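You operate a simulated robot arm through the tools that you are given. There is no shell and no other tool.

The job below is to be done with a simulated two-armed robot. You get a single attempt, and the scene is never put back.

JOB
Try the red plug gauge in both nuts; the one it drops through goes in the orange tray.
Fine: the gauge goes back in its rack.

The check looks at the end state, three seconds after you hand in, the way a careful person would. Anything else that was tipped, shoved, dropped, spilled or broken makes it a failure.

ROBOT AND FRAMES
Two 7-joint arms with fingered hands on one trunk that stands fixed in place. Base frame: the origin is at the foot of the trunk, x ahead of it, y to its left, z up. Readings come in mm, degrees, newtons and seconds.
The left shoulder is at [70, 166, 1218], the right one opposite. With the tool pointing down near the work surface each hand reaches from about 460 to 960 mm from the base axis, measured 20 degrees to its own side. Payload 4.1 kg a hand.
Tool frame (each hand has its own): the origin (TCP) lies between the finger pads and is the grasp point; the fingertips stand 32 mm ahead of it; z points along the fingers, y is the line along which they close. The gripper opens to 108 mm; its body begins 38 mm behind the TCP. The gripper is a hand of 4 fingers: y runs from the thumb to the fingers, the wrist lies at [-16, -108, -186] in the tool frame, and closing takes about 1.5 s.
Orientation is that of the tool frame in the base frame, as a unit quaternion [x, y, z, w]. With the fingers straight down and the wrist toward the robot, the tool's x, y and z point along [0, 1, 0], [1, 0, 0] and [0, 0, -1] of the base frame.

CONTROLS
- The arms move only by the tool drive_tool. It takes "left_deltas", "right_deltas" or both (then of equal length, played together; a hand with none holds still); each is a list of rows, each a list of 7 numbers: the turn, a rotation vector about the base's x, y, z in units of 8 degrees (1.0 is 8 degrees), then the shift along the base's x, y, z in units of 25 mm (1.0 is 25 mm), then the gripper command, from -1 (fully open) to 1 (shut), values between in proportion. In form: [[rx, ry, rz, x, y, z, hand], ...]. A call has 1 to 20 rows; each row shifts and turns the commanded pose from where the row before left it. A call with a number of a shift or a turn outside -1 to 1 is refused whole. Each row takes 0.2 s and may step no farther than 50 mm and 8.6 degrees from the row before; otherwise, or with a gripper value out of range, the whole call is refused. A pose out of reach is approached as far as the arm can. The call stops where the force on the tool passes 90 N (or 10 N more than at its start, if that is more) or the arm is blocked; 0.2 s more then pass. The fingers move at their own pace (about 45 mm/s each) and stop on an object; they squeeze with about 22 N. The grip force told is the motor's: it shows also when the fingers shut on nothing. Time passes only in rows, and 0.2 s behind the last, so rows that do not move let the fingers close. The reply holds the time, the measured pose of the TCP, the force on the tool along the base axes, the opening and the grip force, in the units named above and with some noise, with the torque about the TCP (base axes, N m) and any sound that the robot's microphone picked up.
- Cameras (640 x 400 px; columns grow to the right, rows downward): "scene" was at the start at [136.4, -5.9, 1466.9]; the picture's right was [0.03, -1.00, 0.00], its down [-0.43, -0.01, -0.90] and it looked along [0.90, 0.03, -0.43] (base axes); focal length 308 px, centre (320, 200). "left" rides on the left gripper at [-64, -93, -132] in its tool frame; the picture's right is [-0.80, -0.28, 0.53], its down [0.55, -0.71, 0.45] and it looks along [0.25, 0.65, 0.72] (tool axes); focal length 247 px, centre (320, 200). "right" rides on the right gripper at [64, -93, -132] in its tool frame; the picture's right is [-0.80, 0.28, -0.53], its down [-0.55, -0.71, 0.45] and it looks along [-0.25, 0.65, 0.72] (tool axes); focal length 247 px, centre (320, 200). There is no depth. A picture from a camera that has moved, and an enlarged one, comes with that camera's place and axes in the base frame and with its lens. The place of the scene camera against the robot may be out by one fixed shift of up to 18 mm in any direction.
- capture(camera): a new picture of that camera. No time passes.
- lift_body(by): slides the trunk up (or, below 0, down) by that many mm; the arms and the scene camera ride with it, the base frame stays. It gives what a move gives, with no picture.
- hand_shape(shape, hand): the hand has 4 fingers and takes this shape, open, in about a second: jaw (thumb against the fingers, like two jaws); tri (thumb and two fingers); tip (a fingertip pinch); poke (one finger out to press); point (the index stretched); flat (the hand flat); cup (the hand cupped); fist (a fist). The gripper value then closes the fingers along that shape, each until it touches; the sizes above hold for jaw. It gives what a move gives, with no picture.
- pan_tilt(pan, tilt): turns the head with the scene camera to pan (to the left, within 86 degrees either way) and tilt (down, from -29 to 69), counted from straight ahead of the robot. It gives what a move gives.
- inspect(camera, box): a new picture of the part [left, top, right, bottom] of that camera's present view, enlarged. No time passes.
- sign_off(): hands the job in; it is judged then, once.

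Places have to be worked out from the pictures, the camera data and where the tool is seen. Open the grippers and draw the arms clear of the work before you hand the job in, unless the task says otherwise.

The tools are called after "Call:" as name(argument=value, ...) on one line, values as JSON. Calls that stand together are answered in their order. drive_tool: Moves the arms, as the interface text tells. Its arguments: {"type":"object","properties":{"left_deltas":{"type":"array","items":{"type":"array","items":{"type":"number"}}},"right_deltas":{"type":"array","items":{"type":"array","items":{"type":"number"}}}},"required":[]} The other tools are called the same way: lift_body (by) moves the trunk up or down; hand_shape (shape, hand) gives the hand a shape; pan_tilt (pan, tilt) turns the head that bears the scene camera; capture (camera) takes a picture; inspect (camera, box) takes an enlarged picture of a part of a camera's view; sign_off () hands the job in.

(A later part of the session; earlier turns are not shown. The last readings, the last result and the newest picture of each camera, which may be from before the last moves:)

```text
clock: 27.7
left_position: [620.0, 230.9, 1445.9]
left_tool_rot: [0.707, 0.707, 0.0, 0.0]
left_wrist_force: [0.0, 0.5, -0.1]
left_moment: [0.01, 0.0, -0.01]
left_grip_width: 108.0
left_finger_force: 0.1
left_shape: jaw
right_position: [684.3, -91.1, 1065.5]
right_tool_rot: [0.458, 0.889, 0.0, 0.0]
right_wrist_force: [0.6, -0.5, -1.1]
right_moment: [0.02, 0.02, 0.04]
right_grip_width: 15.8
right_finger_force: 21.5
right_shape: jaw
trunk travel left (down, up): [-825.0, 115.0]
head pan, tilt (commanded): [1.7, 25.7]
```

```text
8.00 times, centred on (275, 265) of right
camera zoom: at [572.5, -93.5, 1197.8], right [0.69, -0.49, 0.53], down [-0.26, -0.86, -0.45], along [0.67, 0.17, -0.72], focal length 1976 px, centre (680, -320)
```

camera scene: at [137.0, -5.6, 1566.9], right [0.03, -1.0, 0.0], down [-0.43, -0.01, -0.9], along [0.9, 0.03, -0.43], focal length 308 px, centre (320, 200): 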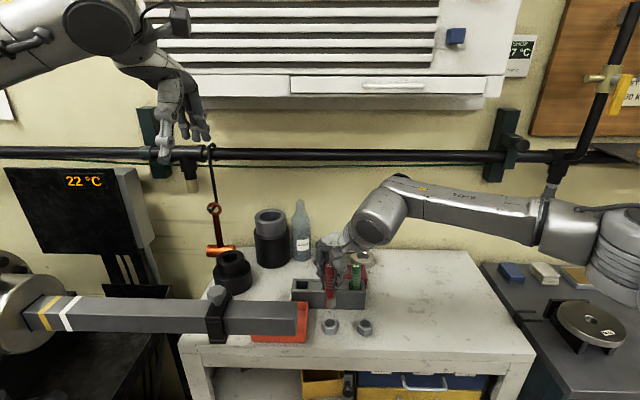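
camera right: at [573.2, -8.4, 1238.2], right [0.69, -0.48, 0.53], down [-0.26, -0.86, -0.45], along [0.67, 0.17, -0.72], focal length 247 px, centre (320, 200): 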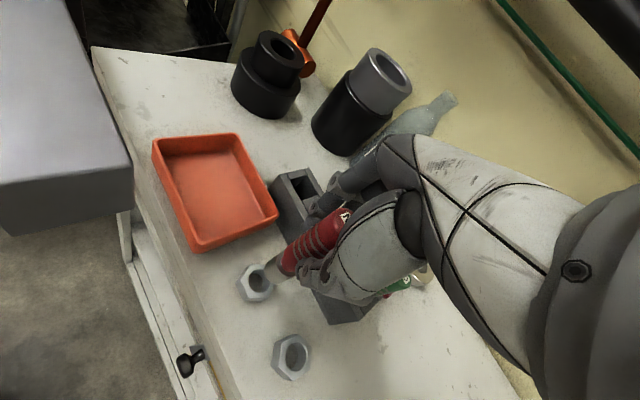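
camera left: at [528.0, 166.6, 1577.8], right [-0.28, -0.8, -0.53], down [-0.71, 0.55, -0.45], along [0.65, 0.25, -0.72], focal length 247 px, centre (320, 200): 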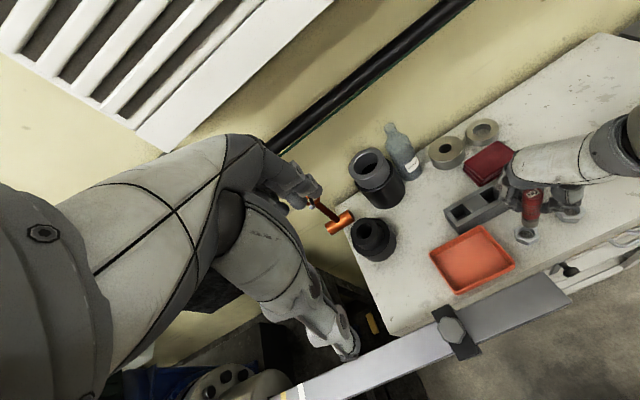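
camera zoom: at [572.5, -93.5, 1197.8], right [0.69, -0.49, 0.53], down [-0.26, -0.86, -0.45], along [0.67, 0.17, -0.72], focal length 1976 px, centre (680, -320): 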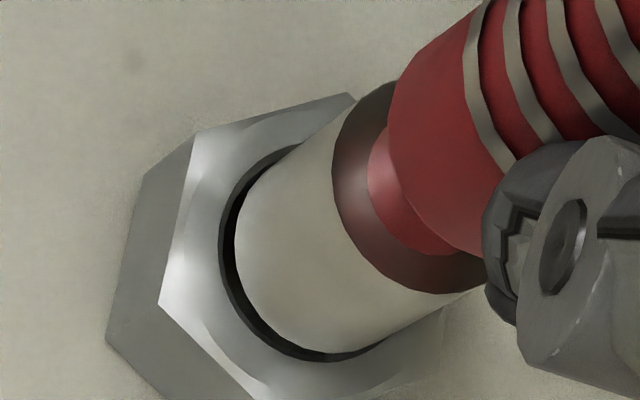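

The last shift overshot a little: the plug is about 1 mm toward -x and 0.65 mm toward -y of nut B's hole. I correct without lowering first, since each call seems to rebase with a bit of noise.

Call:
drive_tool(right_deltas=[[0, 0, 0, 0.042, 0.026, 0, 1], [0, 0, 0, 0, 0, -0.04, 1], [0, 0, 0, 0, 0, -0.04, 1], [0, 0, 0, 0, 0, 0, 1]])

Call:
inspect(camera="scene", box=[345, 307, 385, 332])

Call:
inspect(camera="left", box=[550, 195, 590, 220])

Call:
inspect(camera="right", box=[235, 240, 315, 290])

```text
clock: 28.7
left_position: [619.3, 231.0, 1447.3]
left_tool_rot: [0.707, 0.707, 0.0, 0.0]
left_wrist_force: [0.1, -0.4, -1.3]
left_moment: [0.0, 0.04, 0.02]
left_grip_width: 107.6
left_finger_force: 0.0
left_shape: jaw
right_position: [685.3, -92.5, 1061.5]
right_tool_rot: [0.458, 0.889, -0.001, 0.0]
right_wrist_force: [0.1, 0.4, -2.4]
right_moment: [0.0, -0.01, 0.01]
right_grip_width: 16.0
right_finger_force: 21.7
right_shape: jaw
trunk travel left (down, up): [-825.0, 115.0]
head pan, tilt (commanded): [1.7, 25.7]
```

```text
16.00 times, centred on (365, 320) of scene
camera zoom: at [136.9, -5.9, 1566.9], right [0.03, -1.0, 0.0], down [-0.43, -0.01, -0.9], along [0.9, 0.03, -0.43], focal length 4927 px, centre (-400, -1712)
```

zoom: 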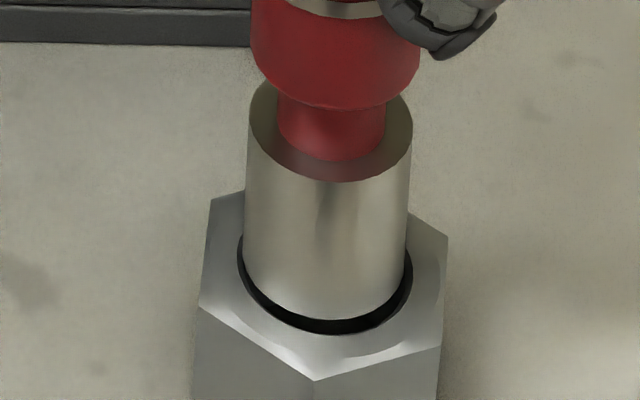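

```text
16.00 times, centred on (570, 208) of left
camera zoom: at [527.8, 166.3, 1577.9], right [-0.28, -0.8, -0.53], down [-0.71, 0.55, -0.45], along [0.65, 0.25, -0.72], focal length 3952 px, centre (-3680, 80)
```

zoom: 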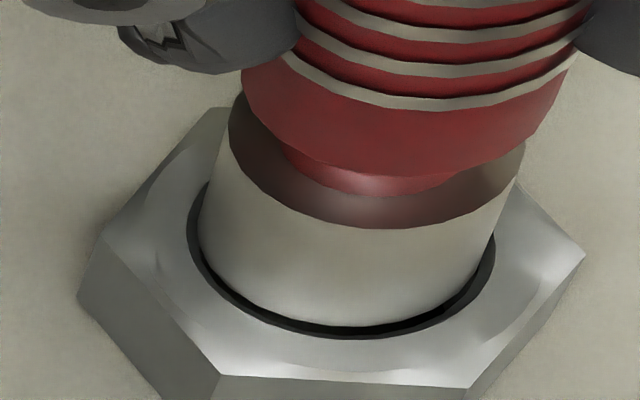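

```text
8.00 times, centred on (275, 265) of right
camera zoom: at [573.9, -92.7, 1194.6], right [0.69, -0.49, 0.53], down [-0.26, -0.86, -0.45], along [0.67, 0.17, -0.72], focal length 1976 px, centre (680, -320)
```

zoom: 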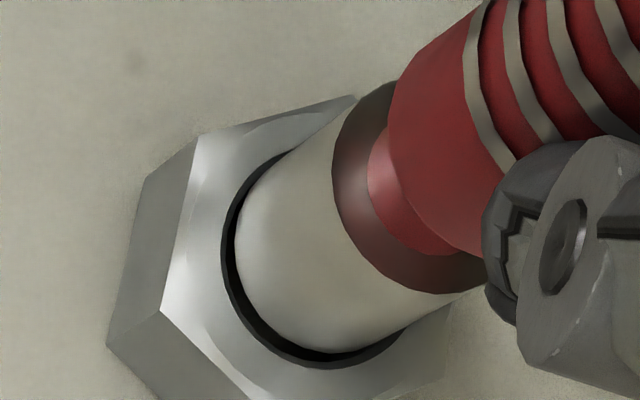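

The plug is now centred on nut B to about 0.2 mm, with the lip roughly 2 mm below. I ease down 2 mm and check force.

Call:
drive_tool(right_deltas=[[0, 0, 0, -0.004, 0, -0.04, 1], [0, 0, 0, 0, 0, -0.04, 1], [0, 0, 0, 0, 0, 0, 1]])

Call:
inspect(camera="scene", box=[345, 307, 385, 332])

Call:
inspect(camera="left", box=[550, 195, 590, 220])

Call:
inspect(camera="right", box=[235, 240, 315, 290])

```text
clock: 29.5
left_position: [620.2, 231.3, 1447.5]
left_tool_rot: [0.707, 0.707, -0.001, 0.0]
left_wrist_force: [-0.5, -0.2, 0.5]
left_moment: [-0.02, -0.01, -0.02]
left_grip_width: 107.8
left_finger_force: 0.0
left_shape: jaw
right_position: [685.0, -92.4, 1061.8]
right_tool_rot: [0.458, 0.889, 0.0, 0.0]
right_wrist_force: [0.1, 0.5, -2.9]
right_moment: [0.03, 0.03, -0.01]
right_grip_width: 16.0
right_finger_force: 21.7
right_shape: jaw
trunk travel left (down, up): [-825.0, 115.0]
head pan, tilt (commanded): [1.7, 25.7]
```

```text
16.00 times, centred on (365, 320) of scene
camera zoom: at [136.8, -5.8, 1566.9], right [0.03, -1.0, 0.0], down [-0.43, -0.01, -0.9], along [0.9, 0.03, -0.43], focal length 4927 px, centre (-400, -1712)
```

zoom: 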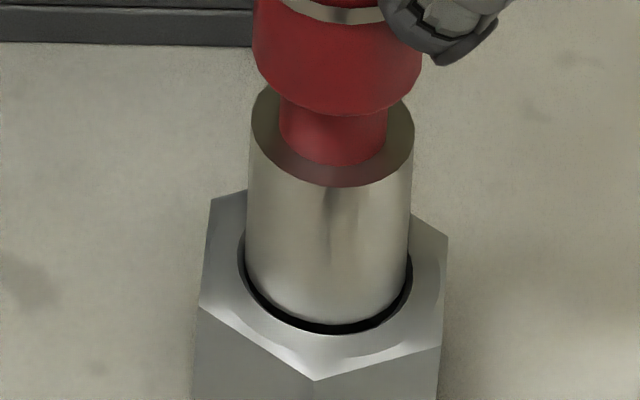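

```text
16.00 times, centred on (570, 208) of left
camera zoom: at [527.7, 166.4, 1577.9], right [-0.28, -0.8, -0.53], down [-0.71, 0.55, -0.45], along [0.65, 0.25, -0.72], focal length 3952 px, centre (-3680, 80)
```

zoom: 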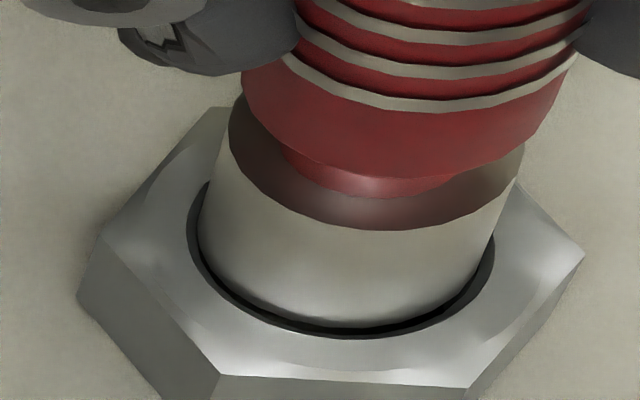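

```text
8.00 times, centred on (275, 265) of right
camera zoom: at [574.1, -93.0, 1193.4], right [0.69, -0.49, 0.53], down [-0.26, -0.86, -0.45], along [0.67, 0.17, -0.72], focal length 1976 px, centre (680, -320)
```

zoom: 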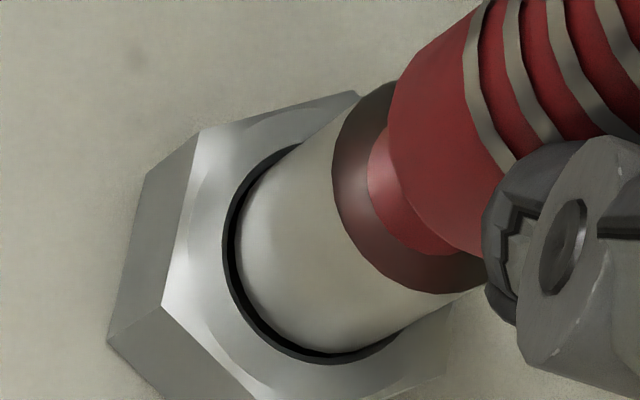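

No contact yet; the hand went down only about 1.2 mm. I continue another 2 mm.

Call:
drive_tool(right_deltas=[[0, 0, 0, -0.008, 0, -0.04, 1], [0, 0, 0, 0, 0, -0.04, 1], [0, 0, 0, 0, 0, 0, 1]])

Call:
inspect(camera="scene", box=[345, 307, 385, 332])

Call:
inspect(camera="left", box=[550, 195, 590, 220])

Call:
inspect(camera="right", box=[235, 240, 315, 290])

```text
clock: 30.3
left_position: [618.9, 230.4, 1446.8]
left_tool_rot: [0.707, 0.707, 0.0, -0.001]
left_wrist_force: [-0.1, -0.7, -1.2]
left_moment: [0.01, 0.01, -0.01]
left_grip_width: 107.7
left_finger_force: 0.0
left_shape: jaw
right_position: [685.0, -91.7, 1059.9]
right_tool_rot: [0.458, 0.889, 0.0, 0.0]
right_wrist_force: [0.2, 0.1, 1.3]
right_moment: [-0.02, -0.03, -0.03]
right_grip_width: 15.9
right_finger_force: 21.6
right_shape: jaw
trunk travel left (down, up): [-825.0, 115.0]
head pan, tilt (commanded): [1.7, 25.7]
```

```text
16.00 times, centred on (365, 320) of scene
camera zoom: at [136.4, -5.9, 1567.0], right [0.03, -1.0, 0.0], down [-0.43, -0.01, -0.9], along [0.9, 0.03, -0.43], focal length 4927 px, centre (-400, -1712)
```

zoom: 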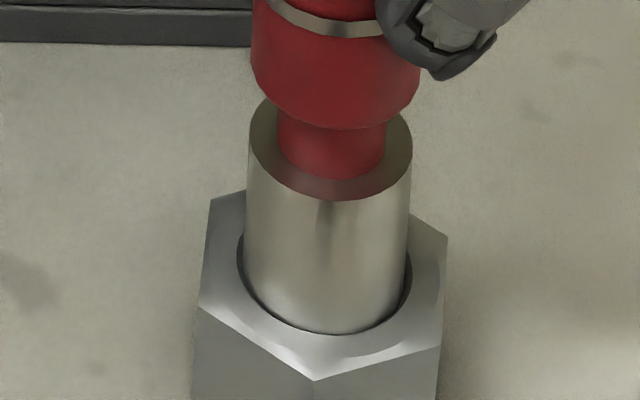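

```text
16.00 times, centred on (570, 208) of left
camera zoom: at [527.3, 166.3, 1578.1], right [-0.28, -0.8, -0.53], down [-0.71, 0.55, -0.45], along [0.65, 0.25, -0.72], focal length 3952 px, centre (-3680, 80)
```

zoom: 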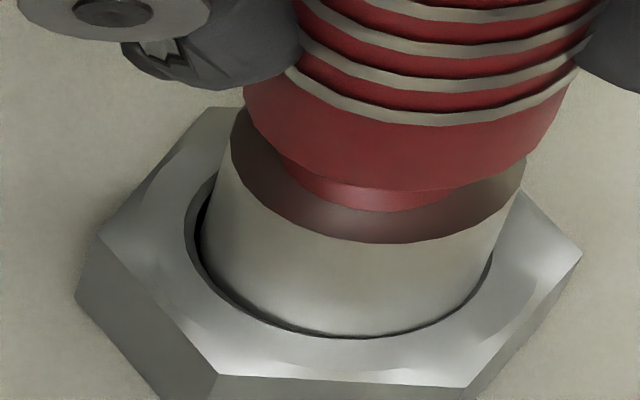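

```text
8.00 times, centred on (275, 265) of right
camera zoom: at [572.8, -93.0, 1191.5], right [0.69, -0.49, 0.53], down [-0.26, -0.86, -0.45], along [0.67, 0.17, -0.72], focal length 1976 px, centre (680, -320)
```

zoom: 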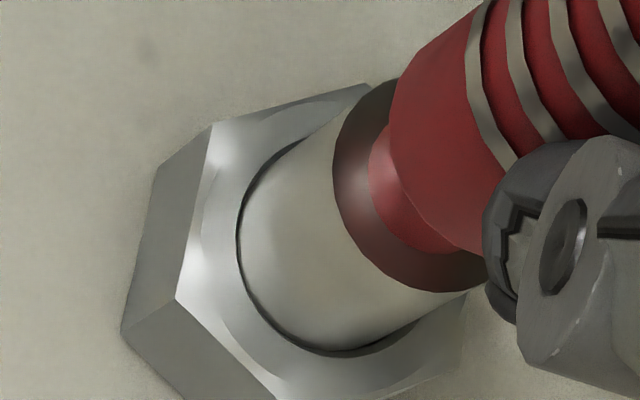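

First contact: about 4 N, with the plug pressed against nut B's near side since x drifted 1 mm toward the robot. I lift 1 mm, shift +1 mm in x, and come down again.

Call:
drive_tool(right_deltas=[[0, 0, 0, 0, 0, 0.04, 1], [0, 0, 0, 0.04, 0, 0, 1], [0, 0, 0, 0, 0, -0.04, 1], [0, 0, 0, 0, 0, 0, 1]])

Call:
inspect(camera="scene", box=[345, 307, 385, 332])

Call:
inspect(camera="left", box=[550, 195, 590, 220])

Call:
inspect(camera="right", box=[235, 240, 315, 290])

```text
clock: 31.3
left_position: [619.0, 229.2, 1447.2]
left_tool_rot: [0.706, 0.708, 0.0, 0.0]
left_wrist_force: [0.5, -0.1, -0.1]
left_moment: [-0.03, 0.04, -0.01]
left_grip_width: 107.5
left_finger_force: 0.0
left_shape: jaw
right_position: [687.0, -91.3, 1058.9]
right_tool_rot: [0.458, 0.889, 0.0, -0.001]
right_wrist_force: [-1.1, -0.9, 1.1]
right_moment: [-0.06, 0.09, -0.01]
right_grip_width: 15.8
right_finger_force: 21.6
right_shape: jaw
trunk travel left (down, up): [-825.0, 115.0]
head pan, tilt (commanded): [1.7, 25.7]
```

```text
16.00 times, centred on (365, 320) of scene
camera zoom: at [136.3, -6.1, 1567.0], right [0.03, -1.0, 0.0], down [-0.43, -0.01, -0.9], along [0.9, 0.03, -0.43], focal length 4927 px, centre (-400, -1712)
```

zoom: 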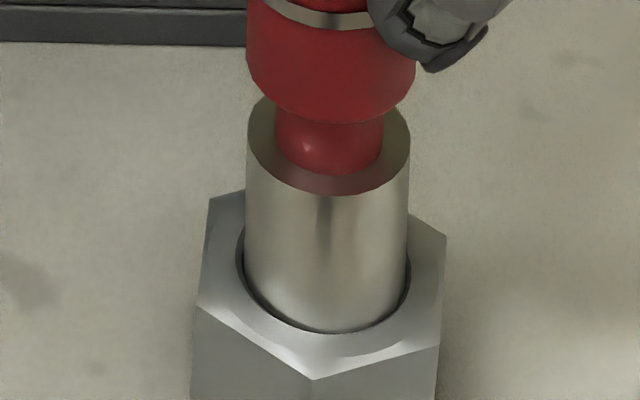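

```text
16.00 times, centred on (570, 208) of left
camera zoom: at [527.2, 166.1, 1578.1], right [-0.28, -0.8, -0.53], down [-0.71, 0.55, -0.45], along [0.65, 0.25, -0.72], focal length 3952 px, centre (-3680, 80)
```

zoom: 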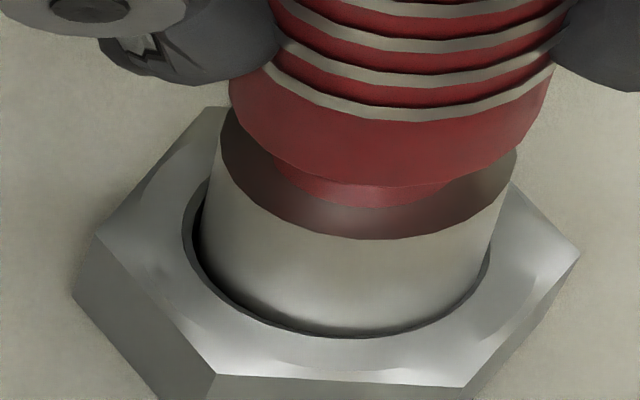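

```text
8.00 times, centred on (275, 265) of right
camera zoom: at [574.4, -92.2, 1191.3], right [0.69, -0.49, 0.53], down [-0.26, -0.86, -0.45], along [0.67, 0.17, -0.72], focal length 1976 px, centre (680, -320)
```

zoom: 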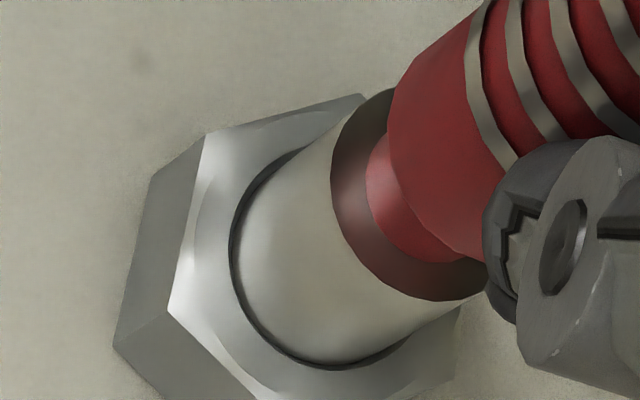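

The plug now sits centred in nut B's chamfer with about 4 N of push-back at a height where nut A had already swallowed it. I press 1.5 mm further to see whether it enters or the force climbs.

Call:
drive_tool(right_deltas=[[0, 0, 0, 0, -0.012, -0.02, 1], [0, 0, 0, 0, 0, -0.02, 1], [0, 0, 0, 0, 0, -0.02, 1], [0, 0, 0, 0, 0, 0, 1]])

Call:
inspect(camera="scene", box=[345, 307, 385, 332])

Call:
inspect(camera="left", box=[550, 195, 590, 220])

Call:
inspect(camera="right", box=[235, 240, 315, 290])

```text
clock: 32.3
left_position: [618.8, 230.6, 1447.7]
left_tool_rot: [0.707, 0.707, 0.0, 0.0]
left_wrist_force: [0.7, 0.5, 0.4]
left_moment: [0.0, -0.02, -0.02]
left_grip_width: 107.6
left_finger_force: 0.0
left_shape: jaw
right_position: [685.8, -90.4, 1058.2]
right_tool_rot: [0.457, 0.889, 0.0, 0.001]
right_wrist_force: [0.8, -1.1, 6.8]
right_moment: [-0.02, -0.02, -0.01]
right_grip_width: 16.3
right_finger_force: 22.4
right_shape: jaw
trunk travel left (down, up): [-825.0, 115.0]
head pan, tilt (commanded): [1.7, 25.7]
```

```text
16.00 times, centred on (365, 320) of scene
camera zoom: at [135.5, -5.8, 1567.1], right [0.03, -1.0, 0.0], down [-0.43, -0.01, -0.9], along [0.9, 0.03, -0.43], focal length 4927 px, centre (-400, -1712)
```

zoom: 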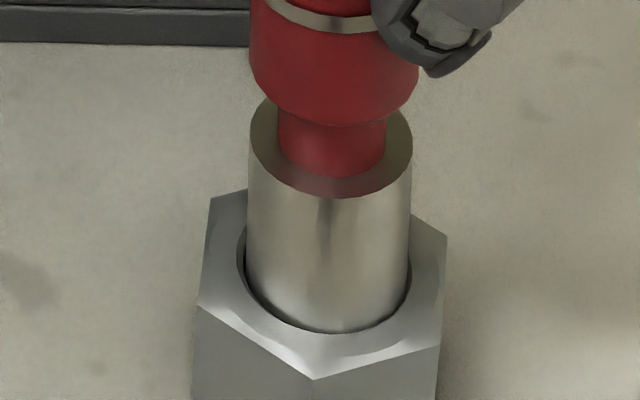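

```text
16.00 times, centred on (570, 208) of left
camera zoom: at [526.4, 166.4, 1578.4], right [-0.28, -0.8, -0.53], down [-0.71, 0.55, -0.45], along [0.65, 0.25, -0.72], focal length 3952 px, centre (-3680, 80)
```

zoom: 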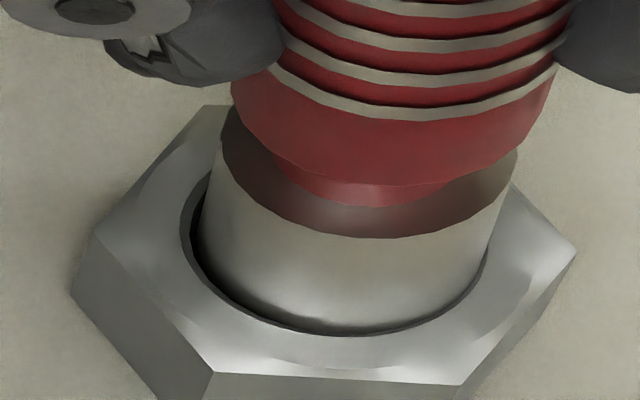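

```text
8.00 times, centred on (275, 265) of right
camera zoom: at [573.7, -92.7, 1190.6], right [0.69, -0.49, 0.53], down [-0.26, -0.86, -0.45], along [0.67, 0.17, -0.72], focal length 1976 px, centre (680, -320)
```

zoom: 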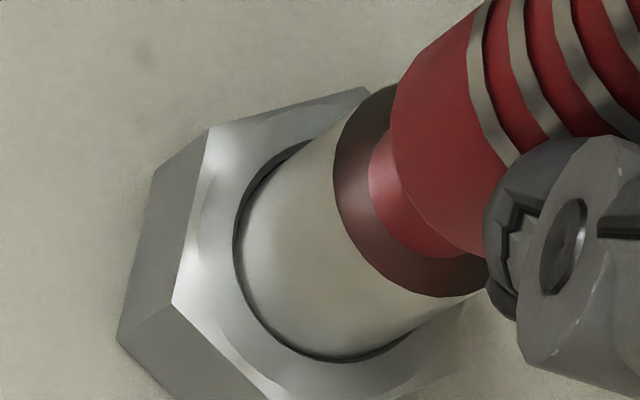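

The force rose to about 10 N without entry, but the gaps suggest the plug still sits about 0.7 mm toward -x and 0.6 mm toward -y. To be fair to nut B I lift, re-centre, and try again.

Call:
drive_tool(right_deltas=[[0, 0, 0, 0, 0, 0.06, 1], [0, 0, 0, 0.028, 0.024, 0, 1], [0, 0, 0, 0, 0, 0, 1]])

Call:
inspect(camera="scene", box=[345, 307, 385, 332])

Call:
inspect(camera="left", box=[550, 195, 590, 220])

Call:
inspect(camera="right", box=[235, 240, 315, 290])

```text
clock: 33.1
left_position: [620.1, 230.0, 1447.9]
left_tool_rot: [0.707, 0.707, 0.0, -0.001]
left_wrist_force: [0.1, -0.6, 0.1]
left_moment: [-0.02, 0.01, 0.02]
left_grip_width: 107.5
left_finger_force: 0.1
left_shape: jaw
right_position: [686.2, -93.3, 1059.8]
right_tool_rot: [0.458, 0.889, -0.001, -0.001]
right_wrist_force: [0.5, -0.5, -0.5]
right_moment: [-0.03, 0.02, -0.01]
right_grip_width: 16.4
right_finger_force: 22.2
right_shape: jaw
trunk travel left (down, up): [-825.0, 115.0]
head pan, tilt (commanded): [1.7, 25.7]
```

```text
16.00 times, centred on (365, 320) of scene
camera zoom: at [136.5, -5.9, 1566.9], right [0.03, -1.0, 0.0], down [-0.43, -0.01, -0.9], along [0.9, 0.03, -0.43], focal length 4927 px, centre (-400, -1712)
```

zoom: 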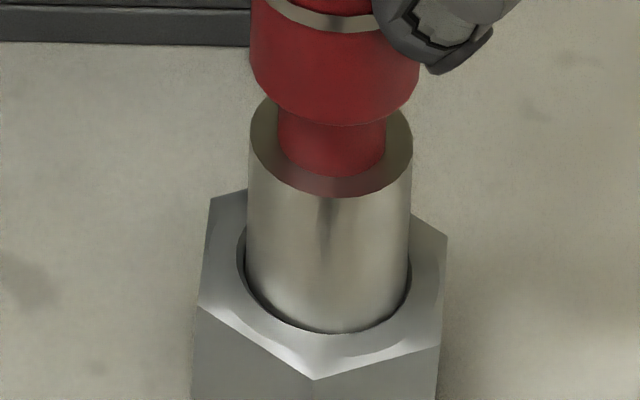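

```text
16.00 times, centred on (570, 208) of left
camera zoom: at [527.5, 166.3, 1577.9], right [-0.28, -0.8, -0.53], down [-0.71, 0.55, -0.45], along [0.65, 0.25, -0.72], focal length 3952 px, centre (-3680, 80)
```

zoom: 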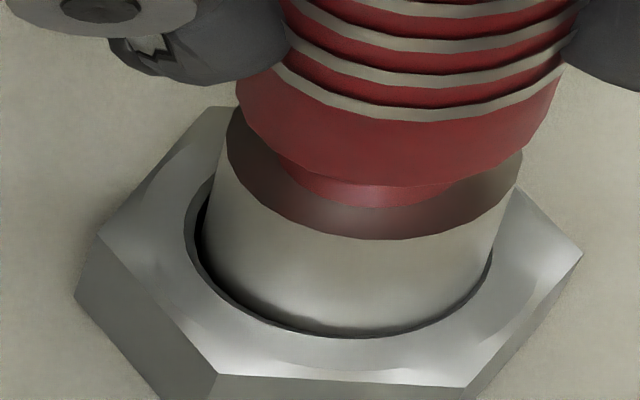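

```text
8.00 times, centred on (275, 265) of right
camera zoom: at [574.2, -92.6, 1191.3], right [0.69, -0.49, 0.53], down [-0.26, -0.86, -0.45], along [0.67, 0.17, -0.72], focal length 1976 px, centre (680, -320)
```

zoom: 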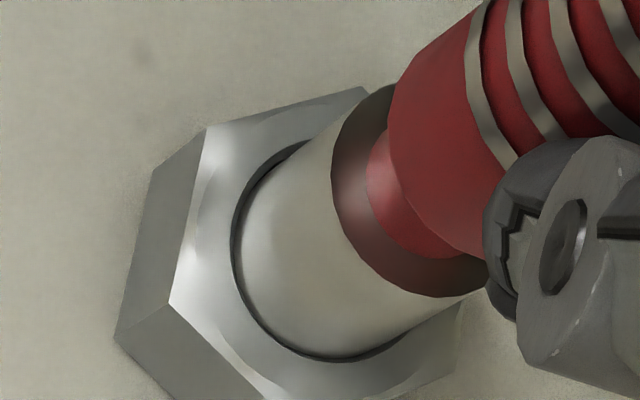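

The plug still rests in nut B's chamfer and carries load. I'll run a gentle search: slight downward press with ±0.4 mm circling, to see whether the plug ever finds a way in.

Call:
drive_tool(right_deltas=[[0, 0, 0, 0, 0.012, -0.03, 1], [0, 0, 0, 0.016, 0, 0, 1], [0, 0, 0, 0, 0.016, 0, 1], [0, 0, 0, -0.032, 0, 0, 1], [0, 0, 0, 0, -0.032, 0, 1], [0, 0, 0, 0.032, 0, 0, 1], [0, 0, 0, -0.016, 0.016, 0, 1], [0, 0, 0, 0, 0, -0.02, 1], [0, 0, 0, 0, 0, 0, 1]])

Call:
inspect(camera="scene", box=[345, 307, 385, 332])

Call:
inspect(camera="left", box=[550, 195, 590, 220])

Call:
inspect(camera="right", box=[235, 240, 315, 290])

```text
clock: 35.1
left_position: [618.4, 230.4, 1447.5]
left_tool_rot: [0.707, 0.708, -0.001, 0.0]
left_wrist_force: [-0.1, -0.6, 0.1]
left_moment: [-0.01, 0.03, 0.0]
left_grip_width: 107.4
left_finger_force: 0.0
left_shape: jaw
right_position: [687.4, -91.0, 1059.0]
right_tool_rot: [0.458, 0.889, 0.0, 0.0]
right_wrist_force: [-0.8, -1.7, 6.3]
right_moment: [-0.07, 0.07, 0.01]
right_grip_width: 16.4
right_finger_force: 22.4
right_shape: jaw
trunk travel left (down, up): [-825.0, 115.0]
head pan, tilt (commanded): [1.7, 25.7]
```

```text
16.00 times, centred on (365, 320) of scene
camera zoom: at [135.2, -5.9, 1567.1], right [0.03, -1.0, 0.0], down [-0.43, -0.01, -0.9], along [0.9, 0.03, -0.43], focal length 4927 px, centre (-400, -1712)
```

zoom: 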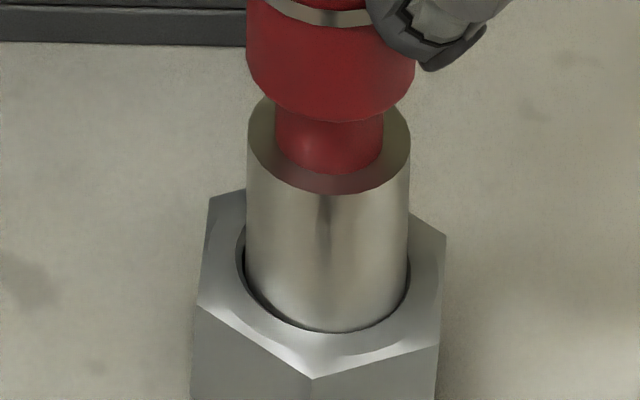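

```text
16.00 times, centred on (570, 208) of left
camera zoom: at [526.1, 166.3, 1578.5], right [-0.28, -0.8, -0.53], down [-0.71, 0.55, -0.45], along [0.65, 0.25, -0.72], focal length 3952 px, centre (-3680, 80)
```

zoom: 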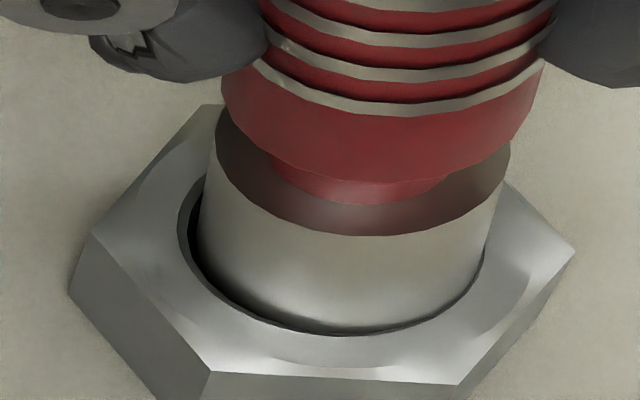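

```text
8.00 times, centred on (275, 265) of right
camera zoom: at [574.7, -92.2, 1190.6], right [0.69, -0.49, 0.53], down [-0.26, -0.86, -0.45], along [0.67, 0.17, -0.72], focal length 1976 px, centre (680, -320)
```

zoom: 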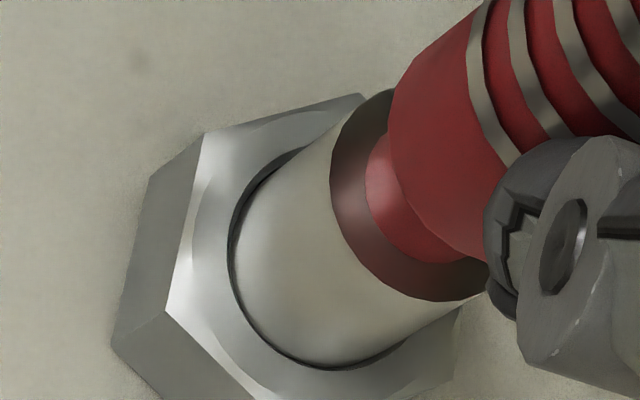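

Circling under about 9 N the plug stays caught in nut B's chamfer and never enters: nut B blocks, nut A passes. I lift out and carry the gauge back toward its socket at a safe height.

Call:
drive_tool(right_deltas=[[0, 0, 0, 0, 0, 0.08, 1], [0, 0, 0, 0, 0, 0.32, 1], [0, 0, 0, 0, 0, 0.8, 1], [0, 0, 0, 0, 0, 0.9, 1], [0, 0, 0, 0, 0, 0.9, 1], [0, 0, 0, 0.506, 0.908, 0, 1], [0, 0, 0, 0.506, 0.908, 0, 1], [0, 0, 0, 0.506, 0.908, 0, 1], [0, 0, 0, 0.506, 0.908, 0, 1], [0, 0, 0, 0.506, 0.908, 0, 1], [0, 0, 0, 0.506, 0.908, 0, 1], [0, 0, 0, 0.506, 0.908, 0, 1], [0, 0, 0, 0, 0, 0, 1]])

Call:
capture(camera="right")

Call:
inspect(camera="left", box=[420, 160, 516, 220])

Call:
inspect(camera="scene", box=[260, 240, 388, 320])

```text
clock: 37.9
left_position: [620.2, 229.8, 1446.7]
left_tool_rot: [0.707, 0.707, 0.0, 0.0]
left_wrist_force: [0.4, -0.5, -0.2]
left_moment: [0.03, -0.04, -0.01]
left_grip_width: 107.7
left_finger_force: 0.1
left_shape: jaw
right_position: [775.4, 62.8, 1132.5]
right_tool_rot: [0.457, 0.889, 0.0, -0.001]
right_wrist_force: [0.2, 0.5, -2.0]
right_moment: [0.01, -0.02, 0.01]
right_grip_width: 16.4
right_finger_force: 21.9
right_shape: jaw
trunk travel left (down, up): [-825.0, 115.0]
head pan, tilt (commanded): [1.7, 25.7]
```

```text
taken
camera right: at [663.6, 61.5, 1264.1], right [0.69, -0.49, 0.53], down [-0.26, -0.86, -0.45], along [0.67, 0.17, -0.72], focal length 247 px, centre (320, 200)
```

right: 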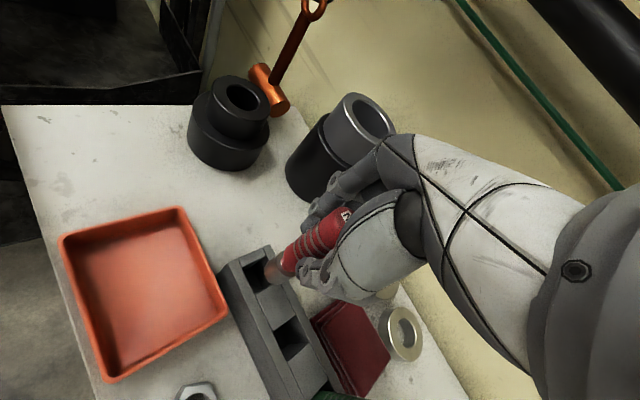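

```text
6.67 times, centred on (468, 190) of left
camera zoom: at [527.7, 165.8, 1578.0], right [-0.28, -0.8, -0.53], down [-0.71, 0.55, -0.45], along [0.65, 0.25, -0.72], focal length 1646 px, centre (-667, 267)
```

zoom: 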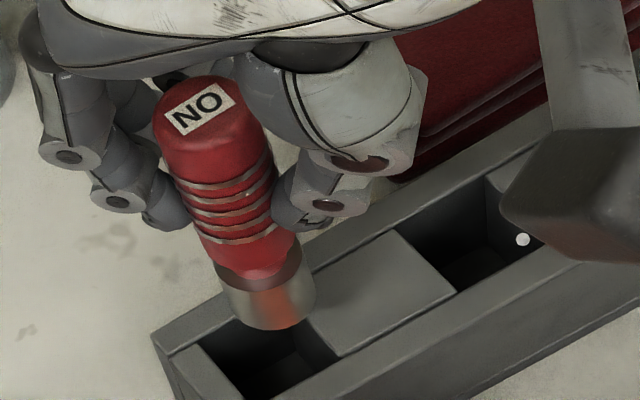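

```text
5.00 times, centred on (324, 280) of scene
camera zoom: at [136.8, -6.4, 1566.9], right [0.03, -1.0, 0.0], down [-0.43, -0.01, -0.9], along [0.9, 0.03, -0.43], focal length 1540 px, centre (300, -200)
```

zoom: 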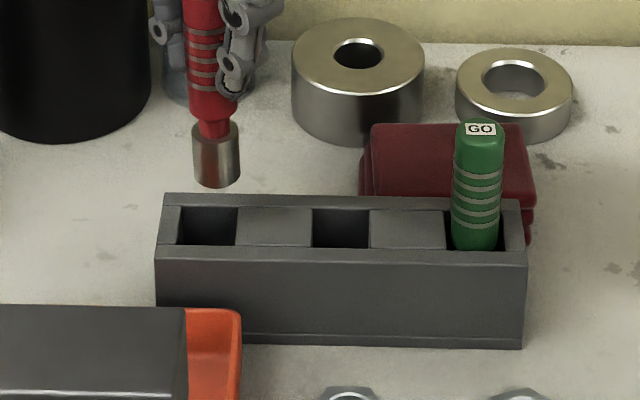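

The hand is about 5 mm short in y of where it gripped the gauge. I correct that, lower 15 mm so the plug hovers just above the rack, and check against the socket.

Call:
drive_tool(right_deltas=[[0, 0, 0, -0.004, 0.208, -0.2, 1], [0, 0, 0, 0, 0, -0.4, 1], [0, 0, 0, 0, 0, 0, 1]])

Call:
inspect(camera="right", box=[200, 220, 328, 300])

Call:
inspect(camera="left", box=[430, 180, 494, 220])

Call:
inspect(camera="scene", box=[276, 260, 340, 300])

```text
clock: 38.7
left_position: [618.6, 230.7, 1446.7]
left_tool_rot: [0.707, 0.707, 0.0, 0.0]
left_wrist_force: [0.6, 0.4, 0.3]
left_moment: [-0.01, 0.02, 0.01]
left_grip_width: 107.3
left_finger_force: 0.1
left_shape: jaw
right_position: [774.4, 70.7, 1116.6]
right_tool_rot: [0.458, 0.889, 0.0, 0.0]
right_wrist_force: [0.5, 0.2, -1.8]
right_moment: [-0.01, -0.01, 0.01]
right_grip_width: 16.2
right_finger_force: 21.8
right_shape: jaw
trunk travel left (down, up): [-825.0, 115.0]
head pan, tilt (commanded): [1.7, 25.7]
```

```text
5.00 times, centred on (264, 260) of right
camera zoom: at [663.8, 69.1, 1249.3], right [0.69, -0.49, 0.53], down [-0.26, -0.86, -0.45], along [0.67, 0.17, -0.72], focal length 1235 px, centre (600, -100)
```

zoom: 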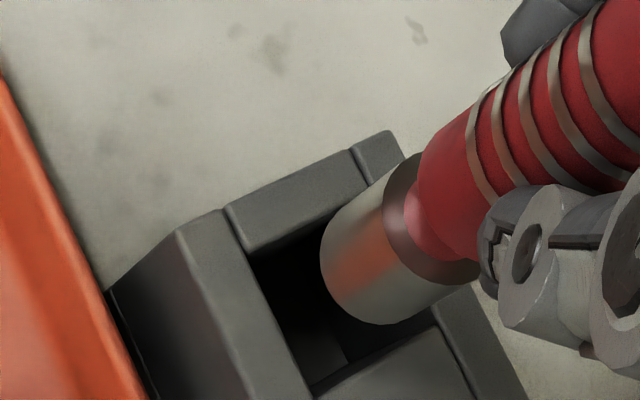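

```text
10.00 times, centred on (462, 200) of left
camera zoom: at [527.6, 166.0, 1578.0], right [-0.28, -0.8, -0.53], down [-0.71, 0.55, -0.45], along [0.65, 0.25, -0.72], focal length 2470 px, centre (-1100, 200)
```

zoom: 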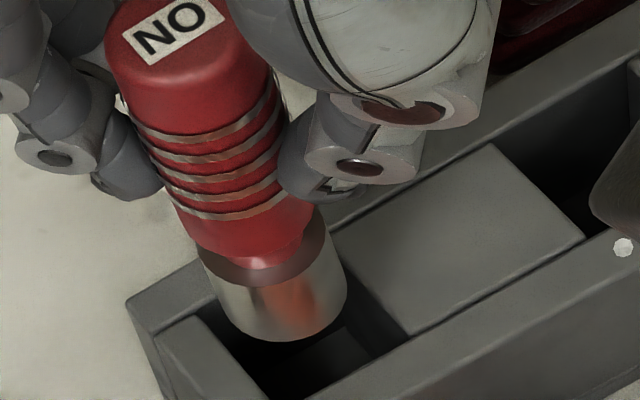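

```text
10.00 times, centred on (308, 280) of scene
camera zoom: at [136.7, -6.2, 1566.9], right [0.03, -1.0, 0.0], down [-0.43, -0.01, -0.9], along [0.9, 0.03, -0.43], focal length 3079 px, centre (440, -600)
```

zoom: 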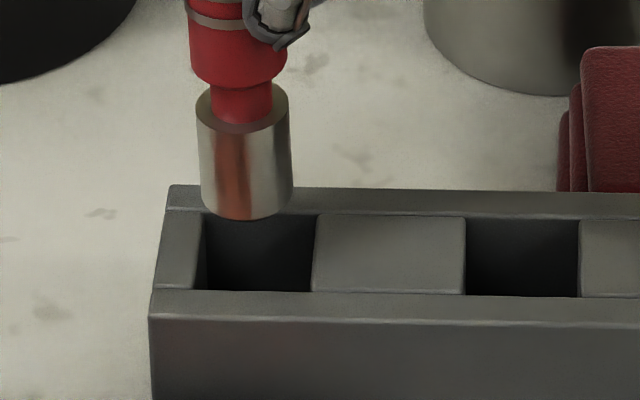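

The plug is centred in x and about 2 mm too far in +y of the socket centre. I shift -2.2 mm in y and lower 45 mm into the socket, checking the force.

Call:
drive_tool(right_deltas=[[0, 0, 0, -0.01, -0.088, 0, 1], [0, 0, 0, 0, 0, -0.4, 1], [0, 0, 0, 0, 0, -0.4, 1], [0, 0, 0, 0, 0, -0.4, 1], [0, 0, 0, 0, 0, -0.3, 1], [0, 0, 0, 0, 0, -0.3, 1], [0, 0, 0, 0, 0, 0, 1]])

Call:
inspect(camera="right", box=[240, 190, 368, 270])

Call:
inspect(camera="left", box=[430, 185, 494, 225])

Call:
inspect(camera="scene", box=[276, 255, 340, 295])

```text
clock: 40.3
left_position: [620.6, 232.3, 1445.5]
left_tool_rot: [0.707, 0.707, 0.001, 0.0]
left_wrist_force: [-0.8, -0.1, -0.2]
left_moment: [0.01, -0.02, 0.0]
left_grip_width: 107.4
left_finger_force: 0.1
left_shape: jaw
right_position: [774.6, 69.8, 1073.4]
right_tool_rot: [0.458, 0.889, 0.0, -0.001]
right_wrist_force: [0.5, -0.6, -2.2]
right_moment: [-0.01, -0.02, -0.05]
right_grip_width: 16.4
right_finger_force: 21.7
right_shape: jaw
trunk travel left (down, up): [-825.0, 115.0]
head pan, tilt (commanded): [1.7, 25.7]
```

```text
5.00 times, centred on (304, 230) of right
camera zoom: at [663.3, 69.0, 1204.8], right [0.69, -0.49, 0.53], down [-0.26, -0.86, -0.45], along [0.67, 0.17, -0.72], focal length 1235 px, centre (400, 50)
```

zoom: 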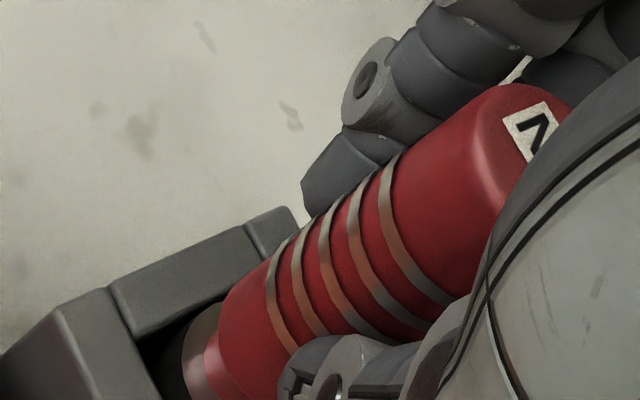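

```text
10.00 times, centred on (462, 205) of left
camera zoom: at [527.7, 166.4, 1577.9], right [-0.28, -0.8, -0.53], down [-0.71, 0.55, -0.45], along [0.65, 0.25, -0.72], focal length 2470 px, centre (-1100, 150)
```

zoom: 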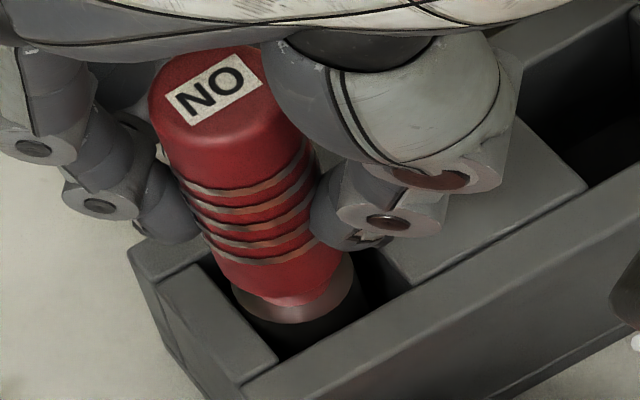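

```text
10.00 times, centred on (308, 275) of scene
camera zoom: at [136.8, -5.8, 1566.9], right [0.03, -1.0, 0.0], down [-0.43, -0.01, -0.9], along [0.9, 0.03, -0.43], focal length 3079 px, centre (440, -550)
```

zoom: 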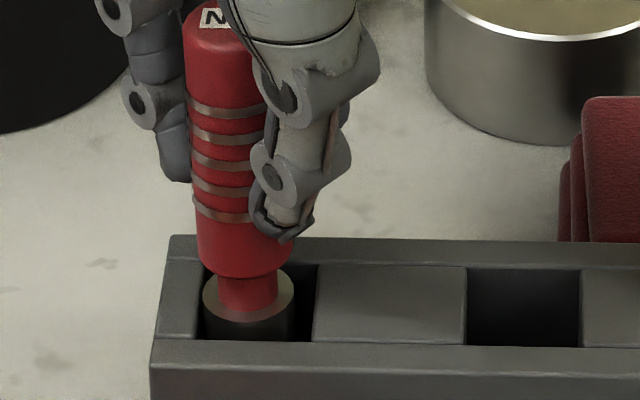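

The plug is inside the socket but sits near its +y wall. I shift -2.2 mm in y and lower 14 mm more.

Call:
drive_tool(right_deltas=[[0, 0, 0, 0, -0.05, 0, 1], [0, 0, 0, 0, -0.04, 0, 1], [0, 0, 0, 0, 0, -0.2, 1], [0, 0, 0, 0, 0, -0.2, 1], [0, 0, 0, 0, 0, -0.16, 1], [0, 0, 0, 0, 0, 0, 1]])

Call:
inspect(camera="right", box=[240, 190, 368, 270])

Call:
inspect(camera="left", box=[430, 185, 494, 225])

Call:
inspect(camera="scene", box=[276, 255, 340, 295])

```text
clock: 41.7
left_position: [619.6, 231.5, 1446.9]
left_tool_rot: [0.707, 0.707, -0.001, 0.0]
left_wrist_force: [0.0, -0.2, -0.5]
left_moment: [0.01, 0.0, -0.01]
left_grip_width: 107.8
left_finger_force: 0.0
left_shape: jaw
right_position: [776.0, 68.7, 1058.9]
right_tool_rot: [0.458, 0.889, 0.0, 0.0]
right_wrist_force: [-0.2, -0.1, -2.7]
right_moment: [0.01, 0.0, -0.01]
right_grip_width: 16.2
right_finger_force: 22.0
right_shape: jaw
trunk travel left (down, up): [-825.0, 115.0]
head pan, tilt (commanded): [1.7, 25.7]
```

```text
5.00 times, centred on (304, 230) of right
camera zoom: at [663.7, 66.9, 1192.0], right [0.69, -0.49, 0.53], down [-0.26, -0.86, -0.45], along [0.67, 0.17, -0.72], focal length 1235 px, centre (400, 50)
```

zoom: 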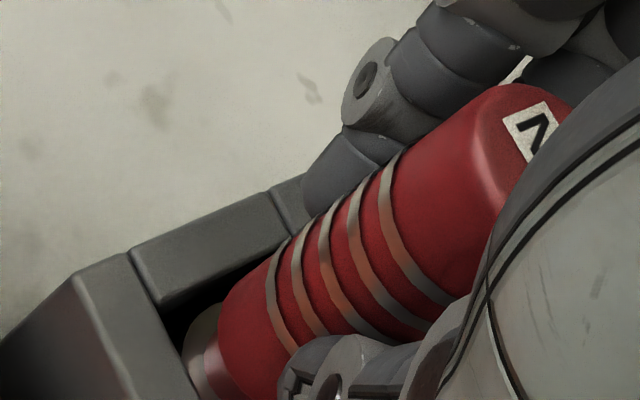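

```text
10.00 times, centred on (462, 205) of left
camera zoom: at [527.8, 166.5, 1577.9], right [-0.28, -0.8, -0.53], down [-0.71, 0.55, -0.45], along [0.65, 0.25, -0.72], focal length 2470 px, centre (-1100, 150)
```

zoom: 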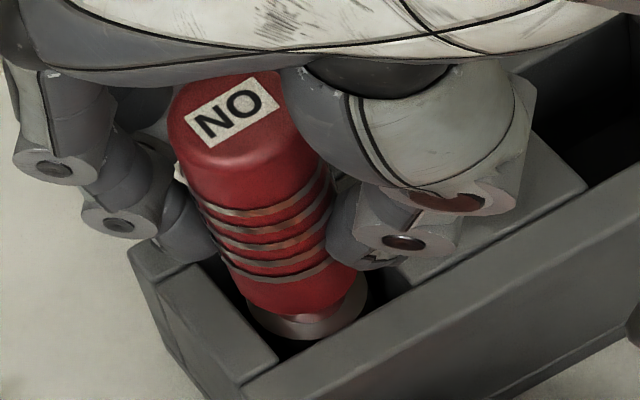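

```text
10.00 times, centred on (308, 275) of scene
camera zoom: at [136.9, -5.7, 1566.9], right [0.03, -1.0, 0.0], down [-0.43, -0.01, -0.9], along [0.9, 0.03, -0.43], focal length 3079 px, centre (440, -550)
```

zoom: 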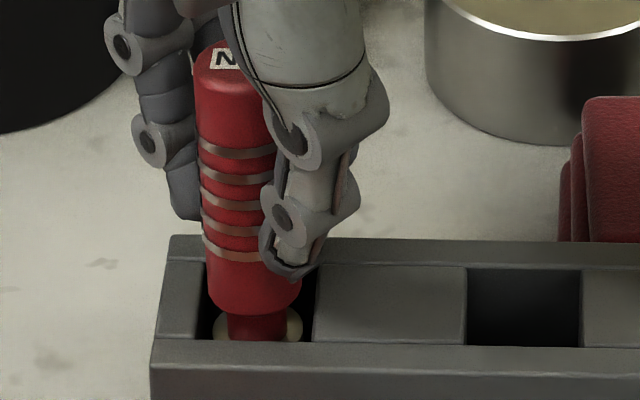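

The gauge is now well centred and about 9 mm above its original seat. I lower 8 mm in small steps.

Call:
drive_tool(right_deltas=[[0, 0, 0, 0, 0, -0.1, 1], [0, 0, 0, 0, 0, -0.1, 1], [0, 0, 0, 0, 0, -0.06, 1], [0, 0, 0, 0, 0, -0.06, 1], [0, 0, 0, 0, 0, 0, 1]])

Call:
inspect(camera="right", box=[240, 190, 368, 270])

Call:
inspect(camera="scene", box=[276, 255, 340, 295])

```text
clock: 42.9
left_position: [619.4, 231.3, 1446.7]
left_tool_rot: [0.708, 0.707, 0.0, 0.0]
left_wrist_force: [-0.6, 0.5, -0.6]
left_moment: [-0.02, -0.02, 0.01]
left_grip_width: 107.8
left_finger_force: 0.1
left_shape: jaw
right_position: [775.8, 68.8, 1051.2]
right_tool_rot: [0.458, 0.889, 0.0, -0.001]
right_wrist_force: [-0.3, 0.6, -1.9]
right_moment: [-0.03, 0.01, -0.01]
right_grip_width: 16.1
right_finger_force: 22.0
right_shape: jaw
trunk travel left (down, up): [-825.0, 115.0]
head pan, tilt (commanded): [1.7, 25.7]
```

```text
5.00 times, centred on (304, 230) of right
camera zoom: at [663.2, 67.8, 1183.6], right [0.69, -0.49, 0.53], down [-0.26, -0.86, -0.45], along [0.67, 0.17, -0.72], focal length 1235 px, centre (400, 50)
```

zoom: 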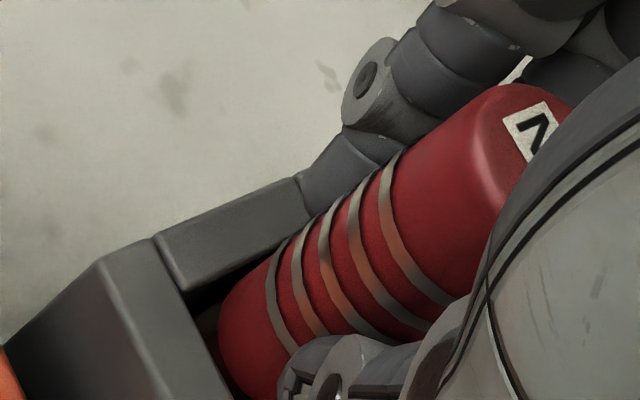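

```text
10.00 times, centred on (308, 275) of scene
camera zoom: at [136.9, -5.7, 1566.9], right [0.03, -1.0, 0.0], down [-0.43, -0.01, -0.9], along [0.9, 0.03, -0.43], focal length 3079 px, centre (440, -550)
```

zoom: 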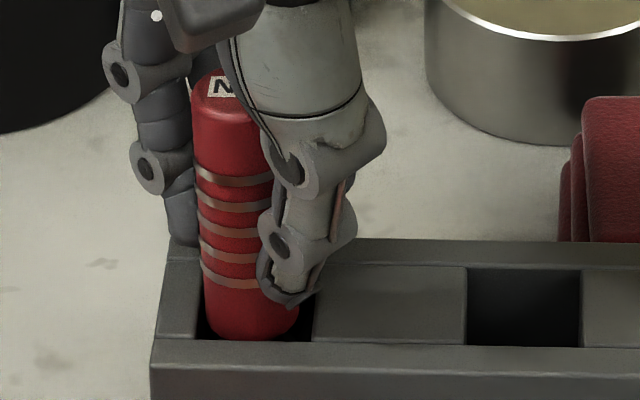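

It should be about 1 mm above its seat. I lower 1 mm and check for contact.

Call:
drive_tool(right_deltas=[[0, 0, 0, 0, 0, -0.04, 1], [0, 0, 0, 0, 0, 0, 1], [0, 0, 0, 0, 0, 0, 1]])

Call:
inspect(camera="right", box=[240, 190, 368, 270])

```text
clock: 43.7
left_position: [619.8, 231.0, 1447.4]
left_tool_rot: [0.708, 0.706, 0.0, 0.0]
left_wrist_force: [0.5, 0.3, 0.5]
left_moment: [-0.02, 0.02, -0.01]
left_grip_width: 107.6
left_finger_force: 0.0
left_shape: jaw
right_position: [775.6, 68.5, 1050.7]
right_tool_rot: [0.459, 0.889, 0.0, 0.0]
right_wrist_force: [0.2, -0.3, 0.1]
right_moment: [0.01, -0.01, 0.02]
right_grip_width: 16.4
right_finger_force: 22.0
right_shape: jaw
trunk travel left (down, up): [-825.0, 115.0]
head pan, tilt (commanded): [1.7, 25.7]
```

```text
5.00 times, centred on (304, 230) of right
camera zoom: at [662.6, 67.5, 1182.6], right [0.69, -0.49, 0.53], down [-0.26, -0.86, -0.45], along [0.67, 0.17, -0.72], focal length 1235 px, centre (400, 50)
```

zoom: 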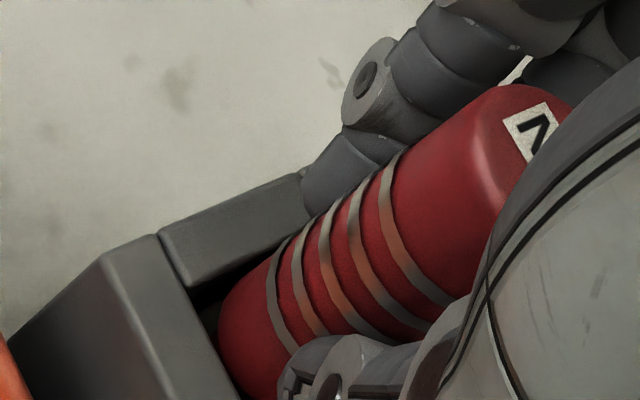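

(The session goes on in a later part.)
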